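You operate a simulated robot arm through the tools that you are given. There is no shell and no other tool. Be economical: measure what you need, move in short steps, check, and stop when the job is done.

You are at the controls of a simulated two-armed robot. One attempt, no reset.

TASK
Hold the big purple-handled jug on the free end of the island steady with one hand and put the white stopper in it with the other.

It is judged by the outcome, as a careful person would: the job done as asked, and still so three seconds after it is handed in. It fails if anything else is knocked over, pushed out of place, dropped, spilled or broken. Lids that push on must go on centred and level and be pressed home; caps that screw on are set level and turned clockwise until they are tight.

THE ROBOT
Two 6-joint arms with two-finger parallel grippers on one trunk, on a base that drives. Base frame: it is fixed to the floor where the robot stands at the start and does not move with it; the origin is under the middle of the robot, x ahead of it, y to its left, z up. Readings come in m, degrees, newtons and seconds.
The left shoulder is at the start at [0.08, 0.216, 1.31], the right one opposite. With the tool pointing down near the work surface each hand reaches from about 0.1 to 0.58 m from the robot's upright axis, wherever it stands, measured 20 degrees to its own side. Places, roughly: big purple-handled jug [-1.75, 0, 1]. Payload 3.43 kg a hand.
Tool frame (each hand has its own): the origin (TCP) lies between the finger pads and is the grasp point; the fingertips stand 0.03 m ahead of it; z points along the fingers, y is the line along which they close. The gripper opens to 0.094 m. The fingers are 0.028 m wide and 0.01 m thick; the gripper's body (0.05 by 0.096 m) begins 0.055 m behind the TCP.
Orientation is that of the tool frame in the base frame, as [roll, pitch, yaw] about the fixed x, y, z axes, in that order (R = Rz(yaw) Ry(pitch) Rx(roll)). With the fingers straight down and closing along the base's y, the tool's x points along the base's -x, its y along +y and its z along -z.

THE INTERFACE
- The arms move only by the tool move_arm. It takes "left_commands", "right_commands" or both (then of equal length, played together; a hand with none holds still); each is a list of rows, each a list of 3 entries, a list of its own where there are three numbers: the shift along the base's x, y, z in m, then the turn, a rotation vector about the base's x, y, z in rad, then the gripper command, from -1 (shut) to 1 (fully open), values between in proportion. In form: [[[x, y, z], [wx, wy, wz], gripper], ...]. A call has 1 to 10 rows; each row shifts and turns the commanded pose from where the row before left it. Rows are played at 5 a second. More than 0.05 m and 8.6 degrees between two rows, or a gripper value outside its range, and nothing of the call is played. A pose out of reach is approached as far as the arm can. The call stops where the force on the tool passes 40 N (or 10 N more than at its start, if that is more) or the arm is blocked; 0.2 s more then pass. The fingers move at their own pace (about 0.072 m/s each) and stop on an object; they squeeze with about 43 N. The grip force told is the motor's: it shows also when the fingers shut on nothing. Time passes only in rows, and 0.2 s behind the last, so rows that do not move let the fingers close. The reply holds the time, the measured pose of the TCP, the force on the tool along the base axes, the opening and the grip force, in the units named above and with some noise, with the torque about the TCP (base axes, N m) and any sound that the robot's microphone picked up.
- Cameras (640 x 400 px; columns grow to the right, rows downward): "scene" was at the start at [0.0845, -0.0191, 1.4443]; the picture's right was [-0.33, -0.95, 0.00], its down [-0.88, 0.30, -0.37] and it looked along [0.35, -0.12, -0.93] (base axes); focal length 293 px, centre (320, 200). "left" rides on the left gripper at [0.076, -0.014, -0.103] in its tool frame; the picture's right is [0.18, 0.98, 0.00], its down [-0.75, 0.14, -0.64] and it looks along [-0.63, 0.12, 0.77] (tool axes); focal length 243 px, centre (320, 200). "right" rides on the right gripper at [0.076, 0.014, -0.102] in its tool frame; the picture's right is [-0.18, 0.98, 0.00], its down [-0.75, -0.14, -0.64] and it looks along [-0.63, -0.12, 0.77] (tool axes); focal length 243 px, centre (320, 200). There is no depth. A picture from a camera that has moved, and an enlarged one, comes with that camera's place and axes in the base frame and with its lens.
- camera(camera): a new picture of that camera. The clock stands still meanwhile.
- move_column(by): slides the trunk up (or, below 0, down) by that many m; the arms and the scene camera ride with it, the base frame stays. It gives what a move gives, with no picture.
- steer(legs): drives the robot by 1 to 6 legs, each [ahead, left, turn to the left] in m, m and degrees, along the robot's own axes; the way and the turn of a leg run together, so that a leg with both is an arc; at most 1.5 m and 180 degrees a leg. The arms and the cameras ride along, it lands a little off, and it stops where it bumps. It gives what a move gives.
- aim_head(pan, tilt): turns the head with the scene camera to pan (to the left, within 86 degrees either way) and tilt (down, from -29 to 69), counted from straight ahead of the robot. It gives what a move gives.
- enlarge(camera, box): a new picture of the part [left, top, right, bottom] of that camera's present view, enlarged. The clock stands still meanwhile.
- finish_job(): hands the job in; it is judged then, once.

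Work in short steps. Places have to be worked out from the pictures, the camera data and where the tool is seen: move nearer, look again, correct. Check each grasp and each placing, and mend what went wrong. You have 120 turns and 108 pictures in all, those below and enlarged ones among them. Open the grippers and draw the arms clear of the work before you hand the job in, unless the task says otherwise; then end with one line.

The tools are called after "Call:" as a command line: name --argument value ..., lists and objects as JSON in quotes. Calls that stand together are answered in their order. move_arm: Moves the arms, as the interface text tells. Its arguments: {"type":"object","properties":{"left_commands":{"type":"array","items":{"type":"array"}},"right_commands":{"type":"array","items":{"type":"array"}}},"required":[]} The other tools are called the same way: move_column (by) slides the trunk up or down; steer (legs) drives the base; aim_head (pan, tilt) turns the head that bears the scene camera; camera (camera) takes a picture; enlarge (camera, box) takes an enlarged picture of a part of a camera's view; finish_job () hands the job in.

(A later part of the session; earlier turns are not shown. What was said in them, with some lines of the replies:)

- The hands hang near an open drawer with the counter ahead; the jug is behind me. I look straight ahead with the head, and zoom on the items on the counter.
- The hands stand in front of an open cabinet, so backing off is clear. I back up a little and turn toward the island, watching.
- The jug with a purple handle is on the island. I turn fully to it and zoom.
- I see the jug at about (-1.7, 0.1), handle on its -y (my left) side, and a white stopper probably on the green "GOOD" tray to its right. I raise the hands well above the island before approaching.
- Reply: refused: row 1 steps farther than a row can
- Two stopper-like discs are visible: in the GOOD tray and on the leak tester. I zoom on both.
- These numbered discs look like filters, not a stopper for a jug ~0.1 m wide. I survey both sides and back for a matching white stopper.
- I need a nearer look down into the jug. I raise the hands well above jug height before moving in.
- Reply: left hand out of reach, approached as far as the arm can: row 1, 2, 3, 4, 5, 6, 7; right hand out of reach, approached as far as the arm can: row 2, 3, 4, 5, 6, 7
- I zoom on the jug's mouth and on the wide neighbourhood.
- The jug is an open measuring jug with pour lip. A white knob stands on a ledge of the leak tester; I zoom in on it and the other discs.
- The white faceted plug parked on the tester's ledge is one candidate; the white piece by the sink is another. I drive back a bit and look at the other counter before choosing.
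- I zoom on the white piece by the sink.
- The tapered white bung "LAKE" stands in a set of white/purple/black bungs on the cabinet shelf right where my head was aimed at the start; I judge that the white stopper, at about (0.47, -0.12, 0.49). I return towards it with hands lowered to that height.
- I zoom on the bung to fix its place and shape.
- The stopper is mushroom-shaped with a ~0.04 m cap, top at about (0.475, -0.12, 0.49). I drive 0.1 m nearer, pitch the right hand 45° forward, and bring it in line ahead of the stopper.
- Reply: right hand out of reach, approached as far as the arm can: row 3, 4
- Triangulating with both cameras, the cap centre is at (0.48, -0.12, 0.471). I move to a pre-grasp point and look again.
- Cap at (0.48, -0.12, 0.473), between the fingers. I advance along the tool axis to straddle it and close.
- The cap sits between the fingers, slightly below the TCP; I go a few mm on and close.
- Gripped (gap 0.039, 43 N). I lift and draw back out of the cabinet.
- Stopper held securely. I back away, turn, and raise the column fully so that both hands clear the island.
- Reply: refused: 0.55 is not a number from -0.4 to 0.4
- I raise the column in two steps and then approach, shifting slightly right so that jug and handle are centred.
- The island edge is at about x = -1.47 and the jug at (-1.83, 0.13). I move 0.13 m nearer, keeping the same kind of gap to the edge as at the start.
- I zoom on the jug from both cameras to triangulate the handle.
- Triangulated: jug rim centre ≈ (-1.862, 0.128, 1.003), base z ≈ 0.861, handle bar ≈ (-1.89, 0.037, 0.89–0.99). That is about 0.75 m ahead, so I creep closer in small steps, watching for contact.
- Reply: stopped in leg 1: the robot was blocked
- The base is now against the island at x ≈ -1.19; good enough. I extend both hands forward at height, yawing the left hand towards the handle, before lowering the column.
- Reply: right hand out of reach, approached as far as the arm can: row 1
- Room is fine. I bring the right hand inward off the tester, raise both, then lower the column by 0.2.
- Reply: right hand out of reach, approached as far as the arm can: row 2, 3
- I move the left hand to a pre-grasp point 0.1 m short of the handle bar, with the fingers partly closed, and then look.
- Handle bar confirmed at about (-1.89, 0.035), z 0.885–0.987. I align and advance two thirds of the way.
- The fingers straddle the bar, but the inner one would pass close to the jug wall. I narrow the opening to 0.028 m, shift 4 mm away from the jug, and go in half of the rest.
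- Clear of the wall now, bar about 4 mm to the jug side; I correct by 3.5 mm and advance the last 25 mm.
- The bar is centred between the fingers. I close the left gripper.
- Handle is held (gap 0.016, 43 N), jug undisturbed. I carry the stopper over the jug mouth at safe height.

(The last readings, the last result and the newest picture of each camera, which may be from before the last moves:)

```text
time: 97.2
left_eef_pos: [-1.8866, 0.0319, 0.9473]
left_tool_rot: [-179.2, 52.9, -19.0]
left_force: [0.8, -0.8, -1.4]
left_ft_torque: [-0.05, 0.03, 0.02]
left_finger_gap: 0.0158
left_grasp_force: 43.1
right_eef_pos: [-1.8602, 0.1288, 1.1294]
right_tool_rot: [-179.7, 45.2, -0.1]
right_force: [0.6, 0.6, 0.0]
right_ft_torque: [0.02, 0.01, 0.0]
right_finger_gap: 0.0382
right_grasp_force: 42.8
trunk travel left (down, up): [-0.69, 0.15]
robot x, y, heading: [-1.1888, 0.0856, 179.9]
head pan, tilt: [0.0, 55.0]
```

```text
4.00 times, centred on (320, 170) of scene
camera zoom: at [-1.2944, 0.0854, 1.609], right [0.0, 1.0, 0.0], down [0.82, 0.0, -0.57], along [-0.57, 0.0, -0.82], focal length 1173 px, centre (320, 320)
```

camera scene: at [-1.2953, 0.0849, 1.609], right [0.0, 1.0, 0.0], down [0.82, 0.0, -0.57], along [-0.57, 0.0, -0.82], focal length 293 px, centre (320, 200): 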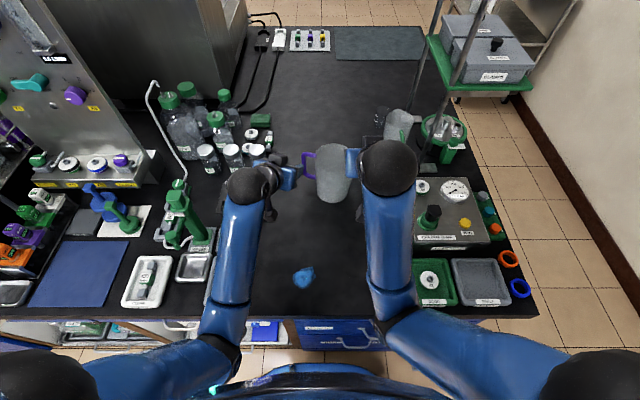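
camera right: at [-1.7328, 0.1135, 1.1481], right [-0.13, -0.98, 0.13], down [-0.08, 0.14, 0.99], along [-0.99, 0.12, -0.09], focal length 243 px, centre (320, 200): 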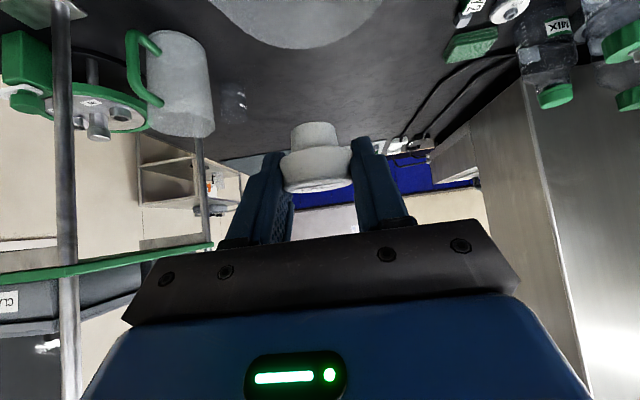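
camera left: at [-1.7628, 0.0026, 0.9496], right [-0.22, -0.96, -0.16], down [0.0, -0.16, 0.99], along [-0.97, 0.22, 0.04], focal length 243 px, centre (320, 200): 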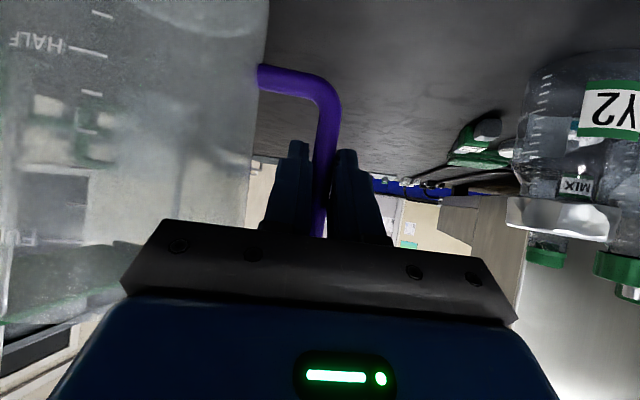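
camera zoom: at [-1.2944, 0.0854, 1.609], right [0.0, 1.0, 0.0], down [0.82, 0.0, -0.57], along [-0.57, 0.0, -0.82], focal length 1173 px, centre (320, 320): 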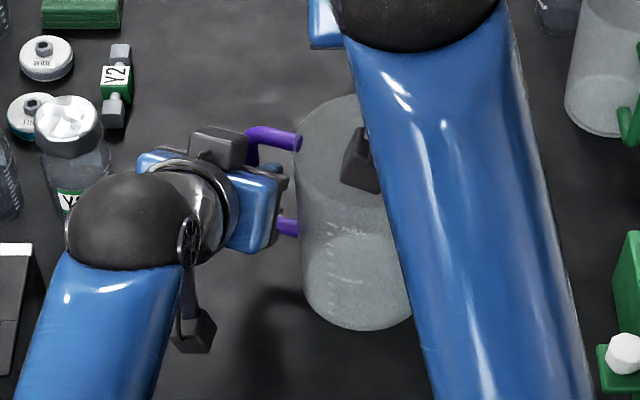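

The stopper is over the mouth (centre ≈ (-1.866, 0.128)). I steepen the right tool by 20° so the palm won't catch the near rim, and lower part way.

Call:
move_arm --right_commands '[[[-0.003, 0, 0], [0, -0.117, 0], -1], [[-0.003, 0, 0], [0, -0.117, 0], -1], [[-0.002, 0, 0], [0, -0.117, 0], -1], [[0, 0, -0.035], [0, 0, 0], -1], [[0, 0, -0.035], [0, 0, 0], -1]]'

Call:
camera --camera "right"

Call:
camera --camera "left"

```text
time: 98.4
left_eef_pos: [-1.8862, 0.0324, 0.9487]
left_tool_rot: [-179.2, 53.0, -18.9]
left_force: [0.2, -0.8, 0.0]
left_ft_torque: [0.01, 0.06, 0.03]
left_finger_gap: 0.0162
left_grasp_force: 42.9
right_eef_pos: [-1.8668, 0.1329, 1.0614]
right_tool_rot: [-179.7, 24.9, 0.0]
right_force: [0.5, 0.6, -0.2]
right_ft_torque: [-0.01, 0.0, 0.02]
right_finger_gap: 0.0382
right_grasp_force: 42.7
trunk travel left (down, up): [-0.69, 0.15]
robot x, y, heading: [-1.1877, 0.0852, 179.9]
head pan, tilt: [0.0, 55.0]
```

```text
43 pictures are left
camera right: at [-1.7539, 0.1155, 1.123], right [-0.17, -0.98, 0.07], down [-0.41, 0.14, 0.9], along [-0.9, 0.12, -0.43], focal length 243 px, centre (320, 200)
```

right: 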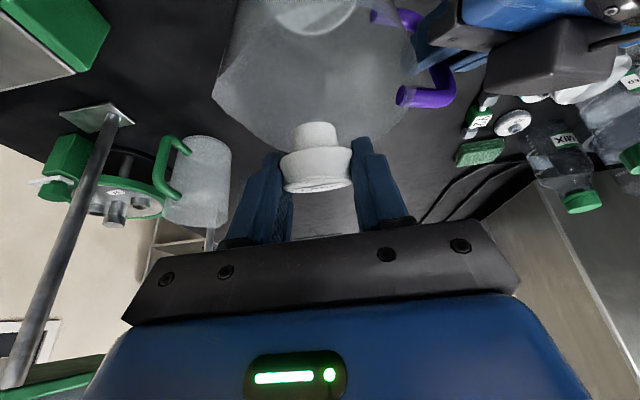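

```text
42 pictures are left
camera left: at [-1.7628, 0.0027, 0.9496], right [-0.22, -0.96, -0.16], down [0.0, -0.16, 0.99], along [-0.97, 0.22, 0.04], focal length 243 px, centre (320, 200)
```

left: 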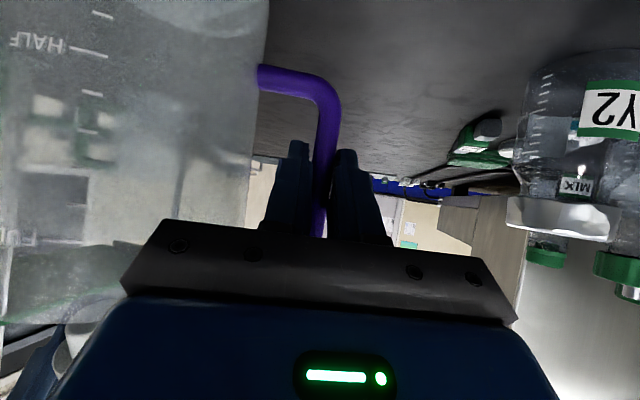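

Mouth centre and stopper are aligned. I lower into the jug, TCP to about z = 0.98.

Call:
move_arm --right_commands '[[[0.002, -0.002, -0.03], [0, 0, 0], -1], [[0.001, -0.002, -0.03], [0, 0, 0], -1], [[0, 0, -0.02], [0, 0, 0], -1], [[0, 0, 0], [0, 0, 0], -1]]'

Call:
camera --camera "right"

Call:
camera --camera "left"

Call:
camera --camera "scene"

```text
time: 99.4
left_eef_pos: [-1.886, 0.0317, 0.948]
left_tool_rot: [-179.2, 52.9, -18.9]
left_force: [0.3, -0.4, 1.2]
left_ft_torque: [-0.02, 0.02, 0.0]
left_finger_gap: 0.0157
left_grasp_force: 42.8
right_eef_pos: [-1.8628, 0.1272, 0.9796]
right_tool_rot: [-179.8, 25.1, 0.0]
right_force: [0.3, 0.1, -0.8]
right_ft_torque: [-0.01, -0.03, 0.03]
right_finger_gap: 0.0383
right_grasp_force: 43.0
trunk travel left (down, up): [-0.69, 0.15]
robot x, y, heading: [-1.1918, 0.087, 180.2]
head pan, tilt: [0.0, 55.0]
```

```text
41 pictures are left
camera right: at [-1.7501, 0.1108, 1.0411], right [-0.17, -0.98, 0.07], down [-0.41, 0.14, 0.9], along [-0.9, 0.12, -0.43], focal length 243 px, centre (320, 200)
```

right: 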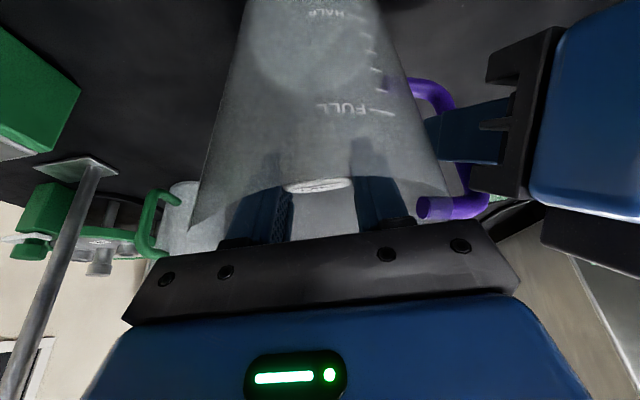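

```text
40 pictures are left
camera left: at [-1.7627, 0.0026, 0.9496], right [-0.22, -0.96, -0.16], down [0.0, -0.16, 0.99], along [-0.97, 0.22, 0.04], focal length 243 px, centre (320, 200)
```

left: 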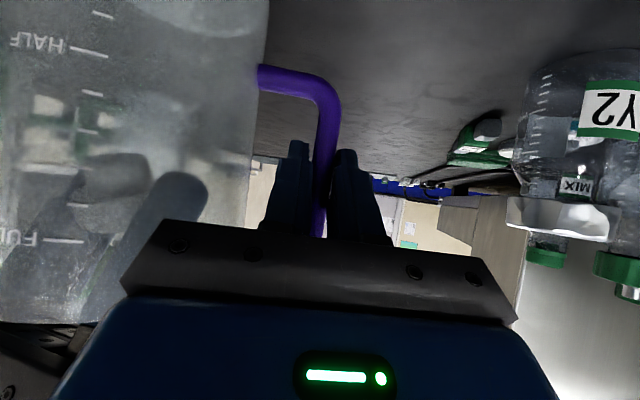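

```text
39 pictures are left
camera scene: at [-1.2947, 0.0852, 1.609], right [0.0, 1.0, 0.0], down [0.82, 0.0, -0.57], along [-0.57, 0.0, -0.82], focal length 293 px, centre (320, 200)
```

scene: 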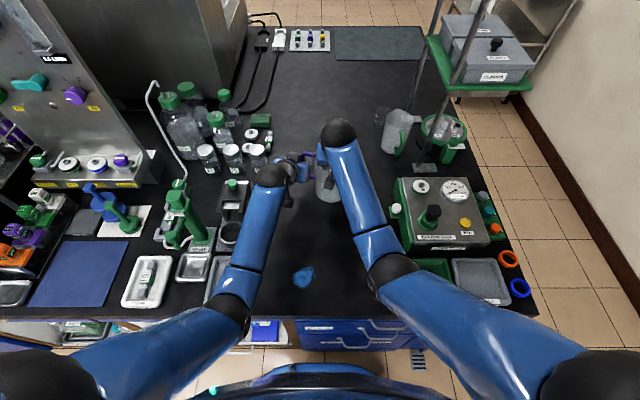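

Stopper is inside the jug, below the rim with no contact forces. I lower another 1 cm and release with a limited opening.

Call:
move_arm --right_commands '[[[0, 0, -0.01], [0, 0, 0], -1], [[0, 0, 0], [0, 0, 0], -0.1], [[0, 0, 0], [0, 0, 0], 0.15], [[0, 0, 0], [0, 0, 0], 0.15]]'

Call:
camera --camera "right"

Call:
camera --camera "left"

```text
time: 100.4
left_eef_pos: [-1.8863, 0.0333, 0.95]
left_tool_rot: [-178.9, 53.0, -18.9]
left_force: [8.7, 15.3, 4.9]
left_ft_torque: [-0.05, 0.41, -0.16]
left_finger_gap: 0.0157
left_grasp_force: 43.0
right_eef_pos: [-1.8636, 0.1243, 0.9726]
right_tool_rot: [-179.8, 25.2, 0.0]
right_force: [-11.1, -14.6, 3.8]
right_ft_torque: [0.57, -0.46, -0.19]
right_finger_gap: 0.0446
right_grasp_force: 0.0
trunk travel left (down, up): [-0.69, 0.15]
robot x, y, heading: [-1.1885, 0.0866, 179.8]
head pan, tilt: [0.0, 55.0]
```

```text
38 pictures are left
camera right: at [-1.7502, 0.1099, 1.0326], right [-0.17, -0.98, 0.07], down [-0.41, 0.14, 0.9], along [-0.9, 0.12, -0.42], focal length 243 px, centre (320, 200)
```

right: 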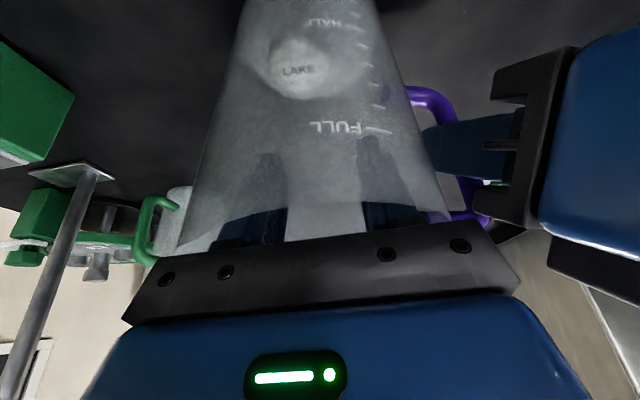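

```text
37 pictures are left
camera left: at [-1.762, 0.0036, 0.9506], right [-0.23, -0.96, -0.16], down [0.01, -0.16, 0.99], along [-0.97, 0.22, 0.04], focal length 243 px, centre (320, 200)
```

left: 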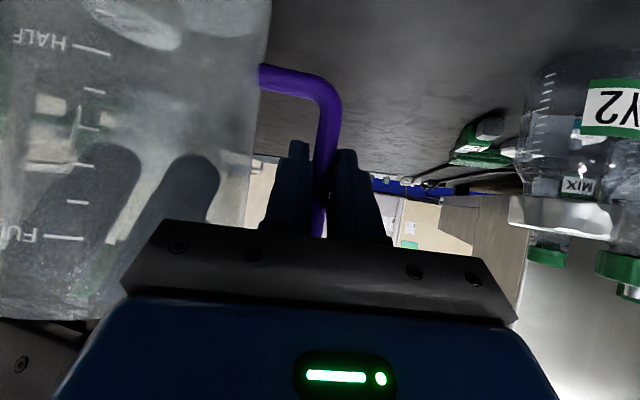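

The stopper lies in the jug, label up; the right finger touched the wall, so I close the fingers again and lift straight out.

Call:
move_arm --right_commands '[[[0, 0.002, 0], [0, 0, 0], -0.4], [[0, 0.002, 0], [0, 0, 0], -0.4], [[0, 0, 0.02], [0, 0, 0], -0.4], [[0, 0, 0.04], [0, 0, 0], -0.4], [[0, 0, 0.045], [0, 0, 0], -0.4], [[0, 0, 0.045], [0, 0, 0], -0.4]]'

Call:
camera --camera "right"

```text
time: 101.8
left_eef_pos: [-1.8867, 0.0319, 0.9492]
left_tool_rot: [-179.2, 52.9, -19.0]
left_force: [0.0, -0.4, 1.6]
left_ft_torque: [-0.03, -0.01, -0.01]
left_finger_gap: 0.0153
left_grasp_force: 43.2
right_eef_pos: [-1.8653, 0.1326, 1.1217]
right_tool_rot: [-179.5, 25.1, 0.0]
right_force: [0.4, -0.4, -1.0]
right_ft_torque: [-0.01, 0.01, 0.01]
right_finger_gap: 0.0281
right_grasp_force: 0.1
trunk travel left (down, up): [-0.69, 0.15]
robot x, y, heading: [-1.1894, 0.0875, 180.0]
head pan, tilt: [0.0, 55.0]
```

```text
36 pictures are left
camera right: at [-1.7526, 0.1165, 1.1826], right [-0.17, -0.98, 0.07], down [-0.41, 0.14, 0.9], along [-0.9, 0.12, -0.43], focal length 243 px, centre (320, 200)
```

right: 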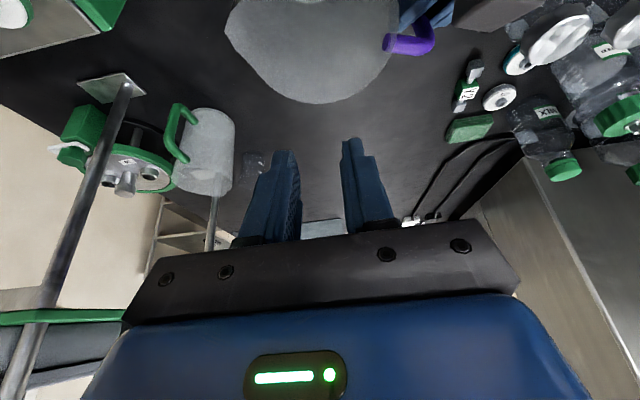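

Right hand is out and clear. I draw it back the way it came, then ease the left fingers open by a few mm.

Call:
move_arm --right_commands '[[[0.04, 0.012, 0.01], [0, 0, 0], -0.4], [[0.04, 0.012, 0.01], [0, 0, 0], -0.4], [[0.04, 0.012, 0.01], [0, 0, 0], -0.4], [[0.04, 0.012, 0], [0, 0, 0], -0.4], [[0, 0, 0], [0, 0, 0], -0.4], [[0, 0, 0], [0, 0, 0], -0.4]]' --left_commands '[[[0, 0, 0], [0, 0, 0], -1], [[0, 0, 0], [0, 0, 0], -1], [[0, 0, 0], [0, 0, 0], -1], [[0, 0, 0], [0, 0, 0], -1], [[0, 0, 0], [0, 0, 0], -0.55], [[0, 0, 0], [0, 0, 0], -0.4]]'

Call:
camera --camera "left"

Call:
camera --camera "scene"

```text
time: 103.2
left_eef_pos: [-1.8872, 0.0319, 0.9484]
left_tool_rot: [-179.0, 52.7, -18.9]
left_force: [-1.0, 0.6, 0.0]
left_ft_torque: [0.0, -0.03, 0.02]
left_finger_gap: 0.0281
left_grasp_force: 0.0
right_eef_pos: [-1.7601, 0.1681, 1.0766]
right_tool_rot: [-179.7, 25.3, 0.0]
right_force: [-0.1, 0.0, 1.0]
right_ft_torque: [-0.01, 0.0, 0.0]
right_finger_gap: 0.0282
right_grasp_force: 0.1
right hand out of reach, approached as far as the arm can: row 2, 3, 4
trunk travel left (down, up): [-0.69, 0.15]
robot x, y, heading: [-1.1914, 0.0838, 180.2]
head pan, tilt: [0.0, 55.0]
```

```text
35 pictures are left
camera left: at [-1.7631, 0.0023, 0.9492], right [-0.22, -0.96, -0.16], down [0.0, -0.16, 0.99], along [-0.97, 0.22, 0.04], focal length 243 px, centre (320, 200)
```

left: 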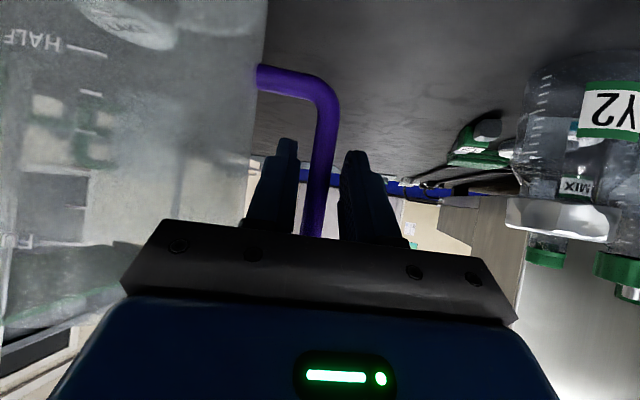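

```text
34 pictures are left
camera scene: at [-1.2954, 0.0848, 1.609], right [0.0, 1.0, 0.0], down [0.82, 0.0, -0.57], along [-0.57, 0.0, -0.82], focal length 293 px, centre (320, 200)
```

scene: 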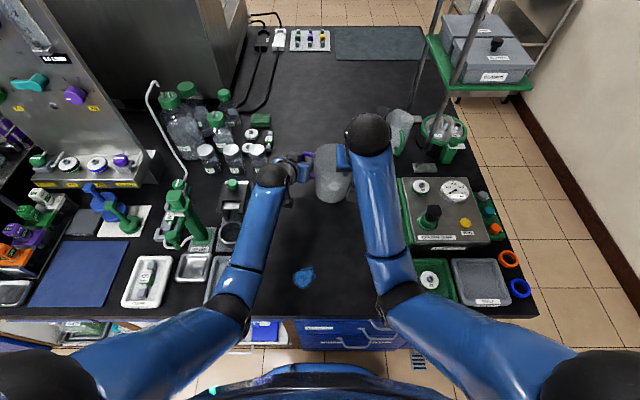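

The bar is free between the open fingers. I retract the left hand along its tool axis, then lift.

Call:
move_arm --left_commands '[[[0.015, -0.005, 0.012], [0, 0, 0], -0.4], [[0.02, -0.0068, 0.016], [0, 0, 0], -0.4], [[0.03, -0.01, 0.024], [0, 0, 0], -0.4], [[0.035, -0.012, 0.028], [0, 0, 0], -0.4], [[0.02, 0, 0.04], [0, 0, 0], -0.4], [[0.03, 0, 0.03], [0, 0, 0], -0.4]]'

Call:
camera --camera "left"

Call:
camera --camera "scene"

```text
time: 104.6
left_eef_pos: [-1.7348, 0.0019, 1.0993]
left_tool_rot: [-179.2, 52.9, -18.9]
left_force: [-0.5, 0.1, -0.3]
left_ft_torque: [0.0, 0.01, -0.01]
left_finger_gap: 0.0281
left_grasp_force: 0.1
right_eef_pos: [-1.7591, 0.168, 1.0774]
right_tool_rot: [-179.6, 25.3, 0.0]
right_force: [-0.3, 1.0, 0.3]
right_ft_torque: [0.01, -0.01, -0.02]
right_finger_gap: 0.0281
right_grasp_force: 0.0
trunk travel left (down, up): [-0.69, 0.15]
robot x, y, heading: [-1.1915, 0.0804, 179.9]
head pan, tilt: [0.0, 55.0]
```

```text
33 pictures are left
camera left: at [-1.6116, -0.0293, 1.1009], right [-0.22, -0.96, -0.16], down [0.0, -0.16, 0.99], along [-0.97, 0.22, 0.04], focal length 243 px, centre (320, 200)
```

left: 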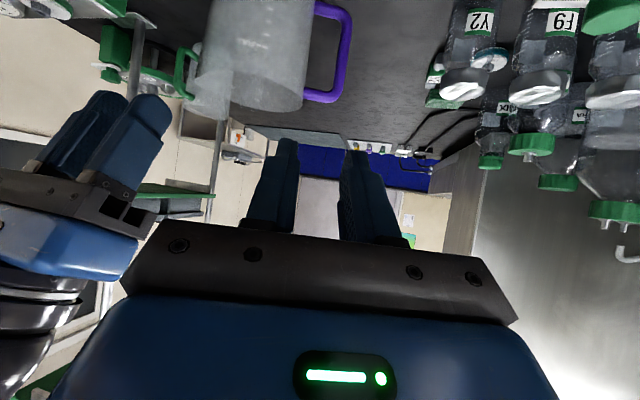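

```text
32 pictures are left
camera scene: at [-1.2938, 0.0857, 1.6091], right [0.0, 1.0, 0.0], down [0.82, 0.0, -0.57], along [-0.57, 0.0, -0.82], focal length 293 px, centre (320, 200)
```

scene: 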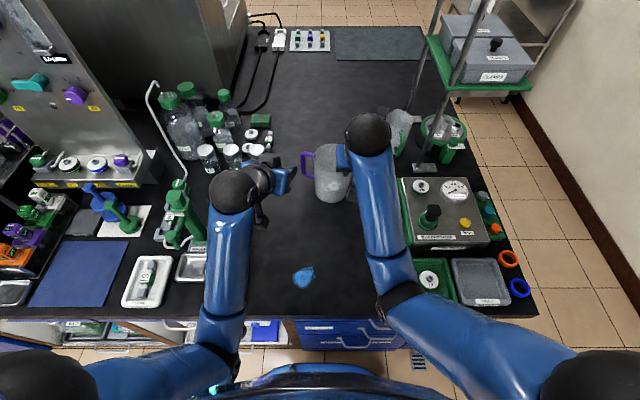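

Jug stands where it was. I raise the column, back away, open the grippers and inspect.

Call:
move_column --by 0.15

Call:
steer --legs '[[-0.25, 0, 0]]'

Call:
move_arm --left_commands '[[[0, 0, 0], [0, 0, 0], 1], [[0, 0, 0], [0, 0, 0], 1]]' --right_commands '[[[0, 0, 0], [0, 0, 0], 1], [[0, 0, 0], [0, 0, 0], 1]]'

Call:
camera --camera "scene"

Call:
enlarge --camera "scene" --box '[280, 90, 400, 190]'

```text
time: 106.3
left_eef_pos: [-1.7359, 0.0003, 1.2487]
left_tool_rot: [-179.1, 52.9, -18.8]
left_force: [-0.4, -0.2, 0.1]
left_ft_torque: [0.01, 0.0, 0.02]
left_finger_gap: 0.028
left_grasp_force: 0.0
right_eef_pos: [-1.7592, 0.1696, 1.2272]
right_tool_rot: [-179.7, 25.3, -0.1]
right_force: [-0.1, 0.0, 0.3]
right_ft_torque: [-0.01, -0.02, 0.0]
right_finger_gap: 0.0283
right_grasp_force: 0.1
trunk travel left (down, up): [-0.84, 0.0]
robot x, y, heading: [-1.1912, 0.0832, 179.8]
head pan, tilt: [0.0, 55.0]
```

```text
time: 108.1
left_eef_pos: [-1.4991, -0.0029, 1.2472]
left_tool_rot: [-179.0, 52.6, -18.4]
left_force: [0.2, 0.1, -0.2]
left_ft_torque: [0.03, -0.02, 0.01]
left_finger_gap: 0.0279
left_grasp_force: 0.0
right_eef_pos: [-1.5241, 0.1653, 1.2242]
right_tool_rot: [-179.7, 24.9, 0.3]
right_force: [0.1, 0.5, -0.5]
right_ft_torque: [-0.01, -0.01, -0.03]
right_finger_gap: 0.0281
right_grasp_force: 0.0
trunk travel left (down, up): [-0.84, 0.0]
robot x, y, heading: [-0.951, 0.0856, -179.8]
head pan, tilt: [0.0, 55.0]
```

```text
time: 108.7
left_eef_pos: [-1.4971, -0.0024, 1.2484]
left_tool_rot: [-179.1, 52.9, -18.5]
left_force: [0.6, -0.5, -0.9]
left_ft_torque: [-0.04, -0.01, 0.03]
left_finger_gap: 0.0939
left_grasp_force: 0.1
right_eef_pos: [-1.5209, 0.1667, 1.2256]
right_tool_rot: [-179.6, 25.1, 0.4]
right_force: [-0.2, 0.2, -0.6]
right_ft_torque: [0.02, -0.03, -0.05]
right_finger_gap: 0.0941
right_grasp_force: 0.1
trunk travel left (down, up): [-0.84, 0.0]
robot x, y, heading: [-0.95, 0.0877, -179.8]
head pan, tilt: [0.0, 55.0]
```

```text
31 pictures are left
camera scene: at [-1.0572, 0.0849, 1.7588], right [0.0, 1.0, 0.0], down [0.82, 0.0, -0.57], along [-0.57, 0.0, -0.82], focal length 293 px, centre (320, 200)
```

scene: 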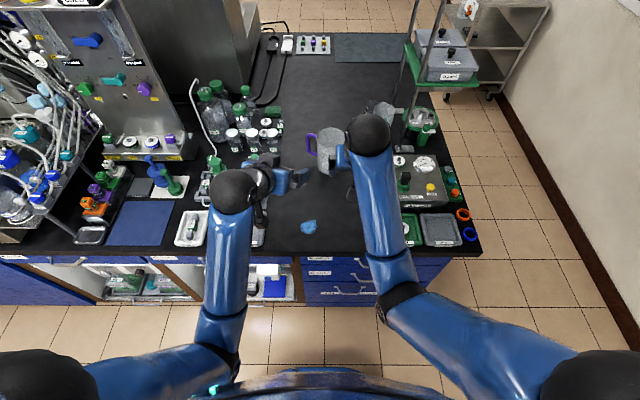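

```text
4.00 times, centred on (340, 140) of scene
camera zoom: at [-1.0572, 0.0849, 1.7588], right [0.0, 1.0, 0.0], down [0.82, 0.0, -0.57], along [-0.57, 0.0, -0.82], focal length 1173 px, centre (240, 440)
```

zoom: 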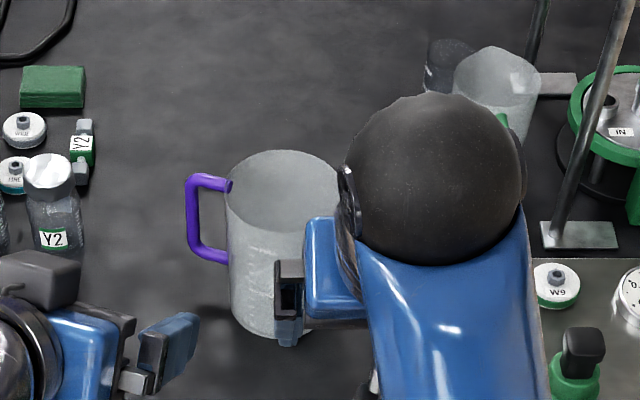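

The right arm hides the jug's inside; I back off further for an unobstructed look.

Call:
steer --legs '[[-0.2, 0, 0]]'

Call:
move_arm --right_commands '[[[0, 0.04, 0], [0, 0, 0], 1], [[0, 0.04, 0], [0, 0, 0], 1], [[0, 0.04, 0], [0, 0, 0], 1]]'

Call:
aim_head --pan 0 --tilt 45

Call:
enlarge --camera "scene" --box '[270, 120, 430, 220]'

Call:
camera --camera "scene"

```text
time: 110.3
left_eef_pos: [-1.3002, -0.0013, 1.2464]
left_tool_rot: [-179.1, 52.7, -18.5]
left_force: [-1.0, -0.5, 0.2]
left_ft_torque: [-0.01, -0.01, -0.01]
left_finger_gap: 0.0941
left_grasp_force: 0.1
right_eef_pos: [-1.3238, 0.1664, 1.2245]
right_tool_rot: [-179.6, 25.1, 0.1]
right_force: [-0.1, 0.0, 0.2]
right_ft_torque: [0.0, -0.03, 0.01]
right_finger_gap: 0.0938
right_grasp_force: 0.0
trunk travel left (down, up): [-0.84, 0.0]
robot x, y, heading: [-0.7524, 0.0892, -179.5]
head pan, tilt: [0.0, 55.0]
```

```text
time: 111.1
left_eef_pos: [-1.2972, 0.0005, 1.2488]
left_tool_rot: [-179.2, 52.8, -18.7]
left_force: [0.0, -0.9, -0.3]
left_ft_torque: [0.03, 0.02, 0.03]
left_finger_gap: 0.0941
left_grasp_force: 0.2
right_eef_pos: [-1.3226, 0.2859, 1.2242]
right_tool_rot: [-179.7, 25.5, 0.3]
right_force: [-0.8, 0.5, 0.0]
right_ft_torque: [-0.01, -0.02, -0.04]
right_finger_gap: 0.0944
right_grasp_force: 0.0
right hand out of reach, approached as far as the arm can: row 3
trunk travel left (down, up): [-0.84, 0.0]
robot x, y, heading: [-0.7529, 0.0866, -179.6]
head pan, tilt: [0.0, 55.0]
```

```text
time: 111.8
left_eef_pos: [-1.2965, -0.0017, 1.2494]
left_tool_rot: [-179.2, 52.9, -18.5]
left_force: [-0.1, 0.0, 0.1]
left_ft_torque: [0.02, -0.01, 0.02]
left_finger_gap: 0.094
left_grasp_force: 0.0
right_eef_pos: [-1.3224, 0.2854, 1.2243]
right_tool_rot: [-179.7, 25.6, 0.1]
right_force: [0.1, 0.1, -0.7]
right_ft_torque: [0.02, -0.01, 0.0]
right_finger_gap: 0.094
right_grasp_force: 0.1
trunk travel left (down, up): [-0.84, 0.0]
robot x, y, heading: [-0.7552, 0.085, -179.7]
head pan, tilt: [0.0, 45.0]
```

```text
4.00 times, centred on (350, 170) of scene
camera zoom: at [-0.8635, 0.0863, 1.7724], right [0.0, 1.0, 0.0], down [0.71, 0.0, -0.71], along [-0.71, 0.0, -0.71], focal length 1173 px, centre (200, 320)
```

zoom: 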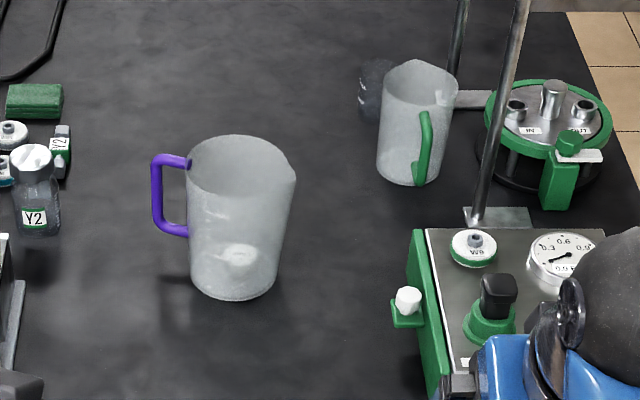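

```text
28 pictures are left
camera scene: at [-0.8635, 0.0863, 1.7724], right [0.0, 1.0, 0.0], down [0.71, 0.0, -0.71], along [-0.71, 0.0, -0.71], focal length 293 px, centre (320, 200)
```

scene: 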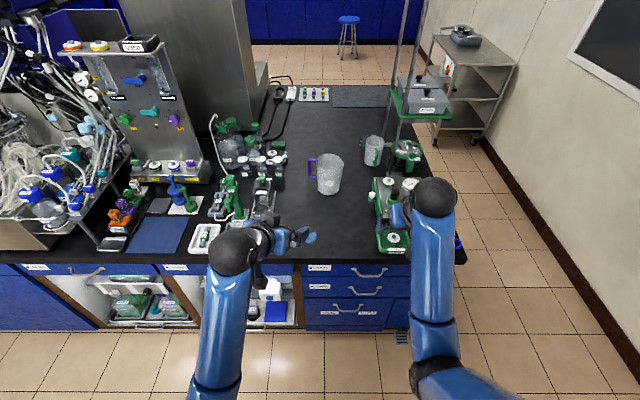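

The stopper rests inside the upright jug; nothing else is disturbed, and both hands are open and clear. I hand the job in.

Call:
finish_job

```text
The job is handed in.
```

The white "LAKE" stopper is in the big purple-handled jug. I held the jug steady by its handle with the left hand and released the stopper inside it with the right. It is far smaller than the jug's mouth, so it lies loose on the bottom and does not seal it. The room had other white pieces that could be meant, and I judged this bung from the sink cabinet to be the right one. I saw nothing else disturbed.
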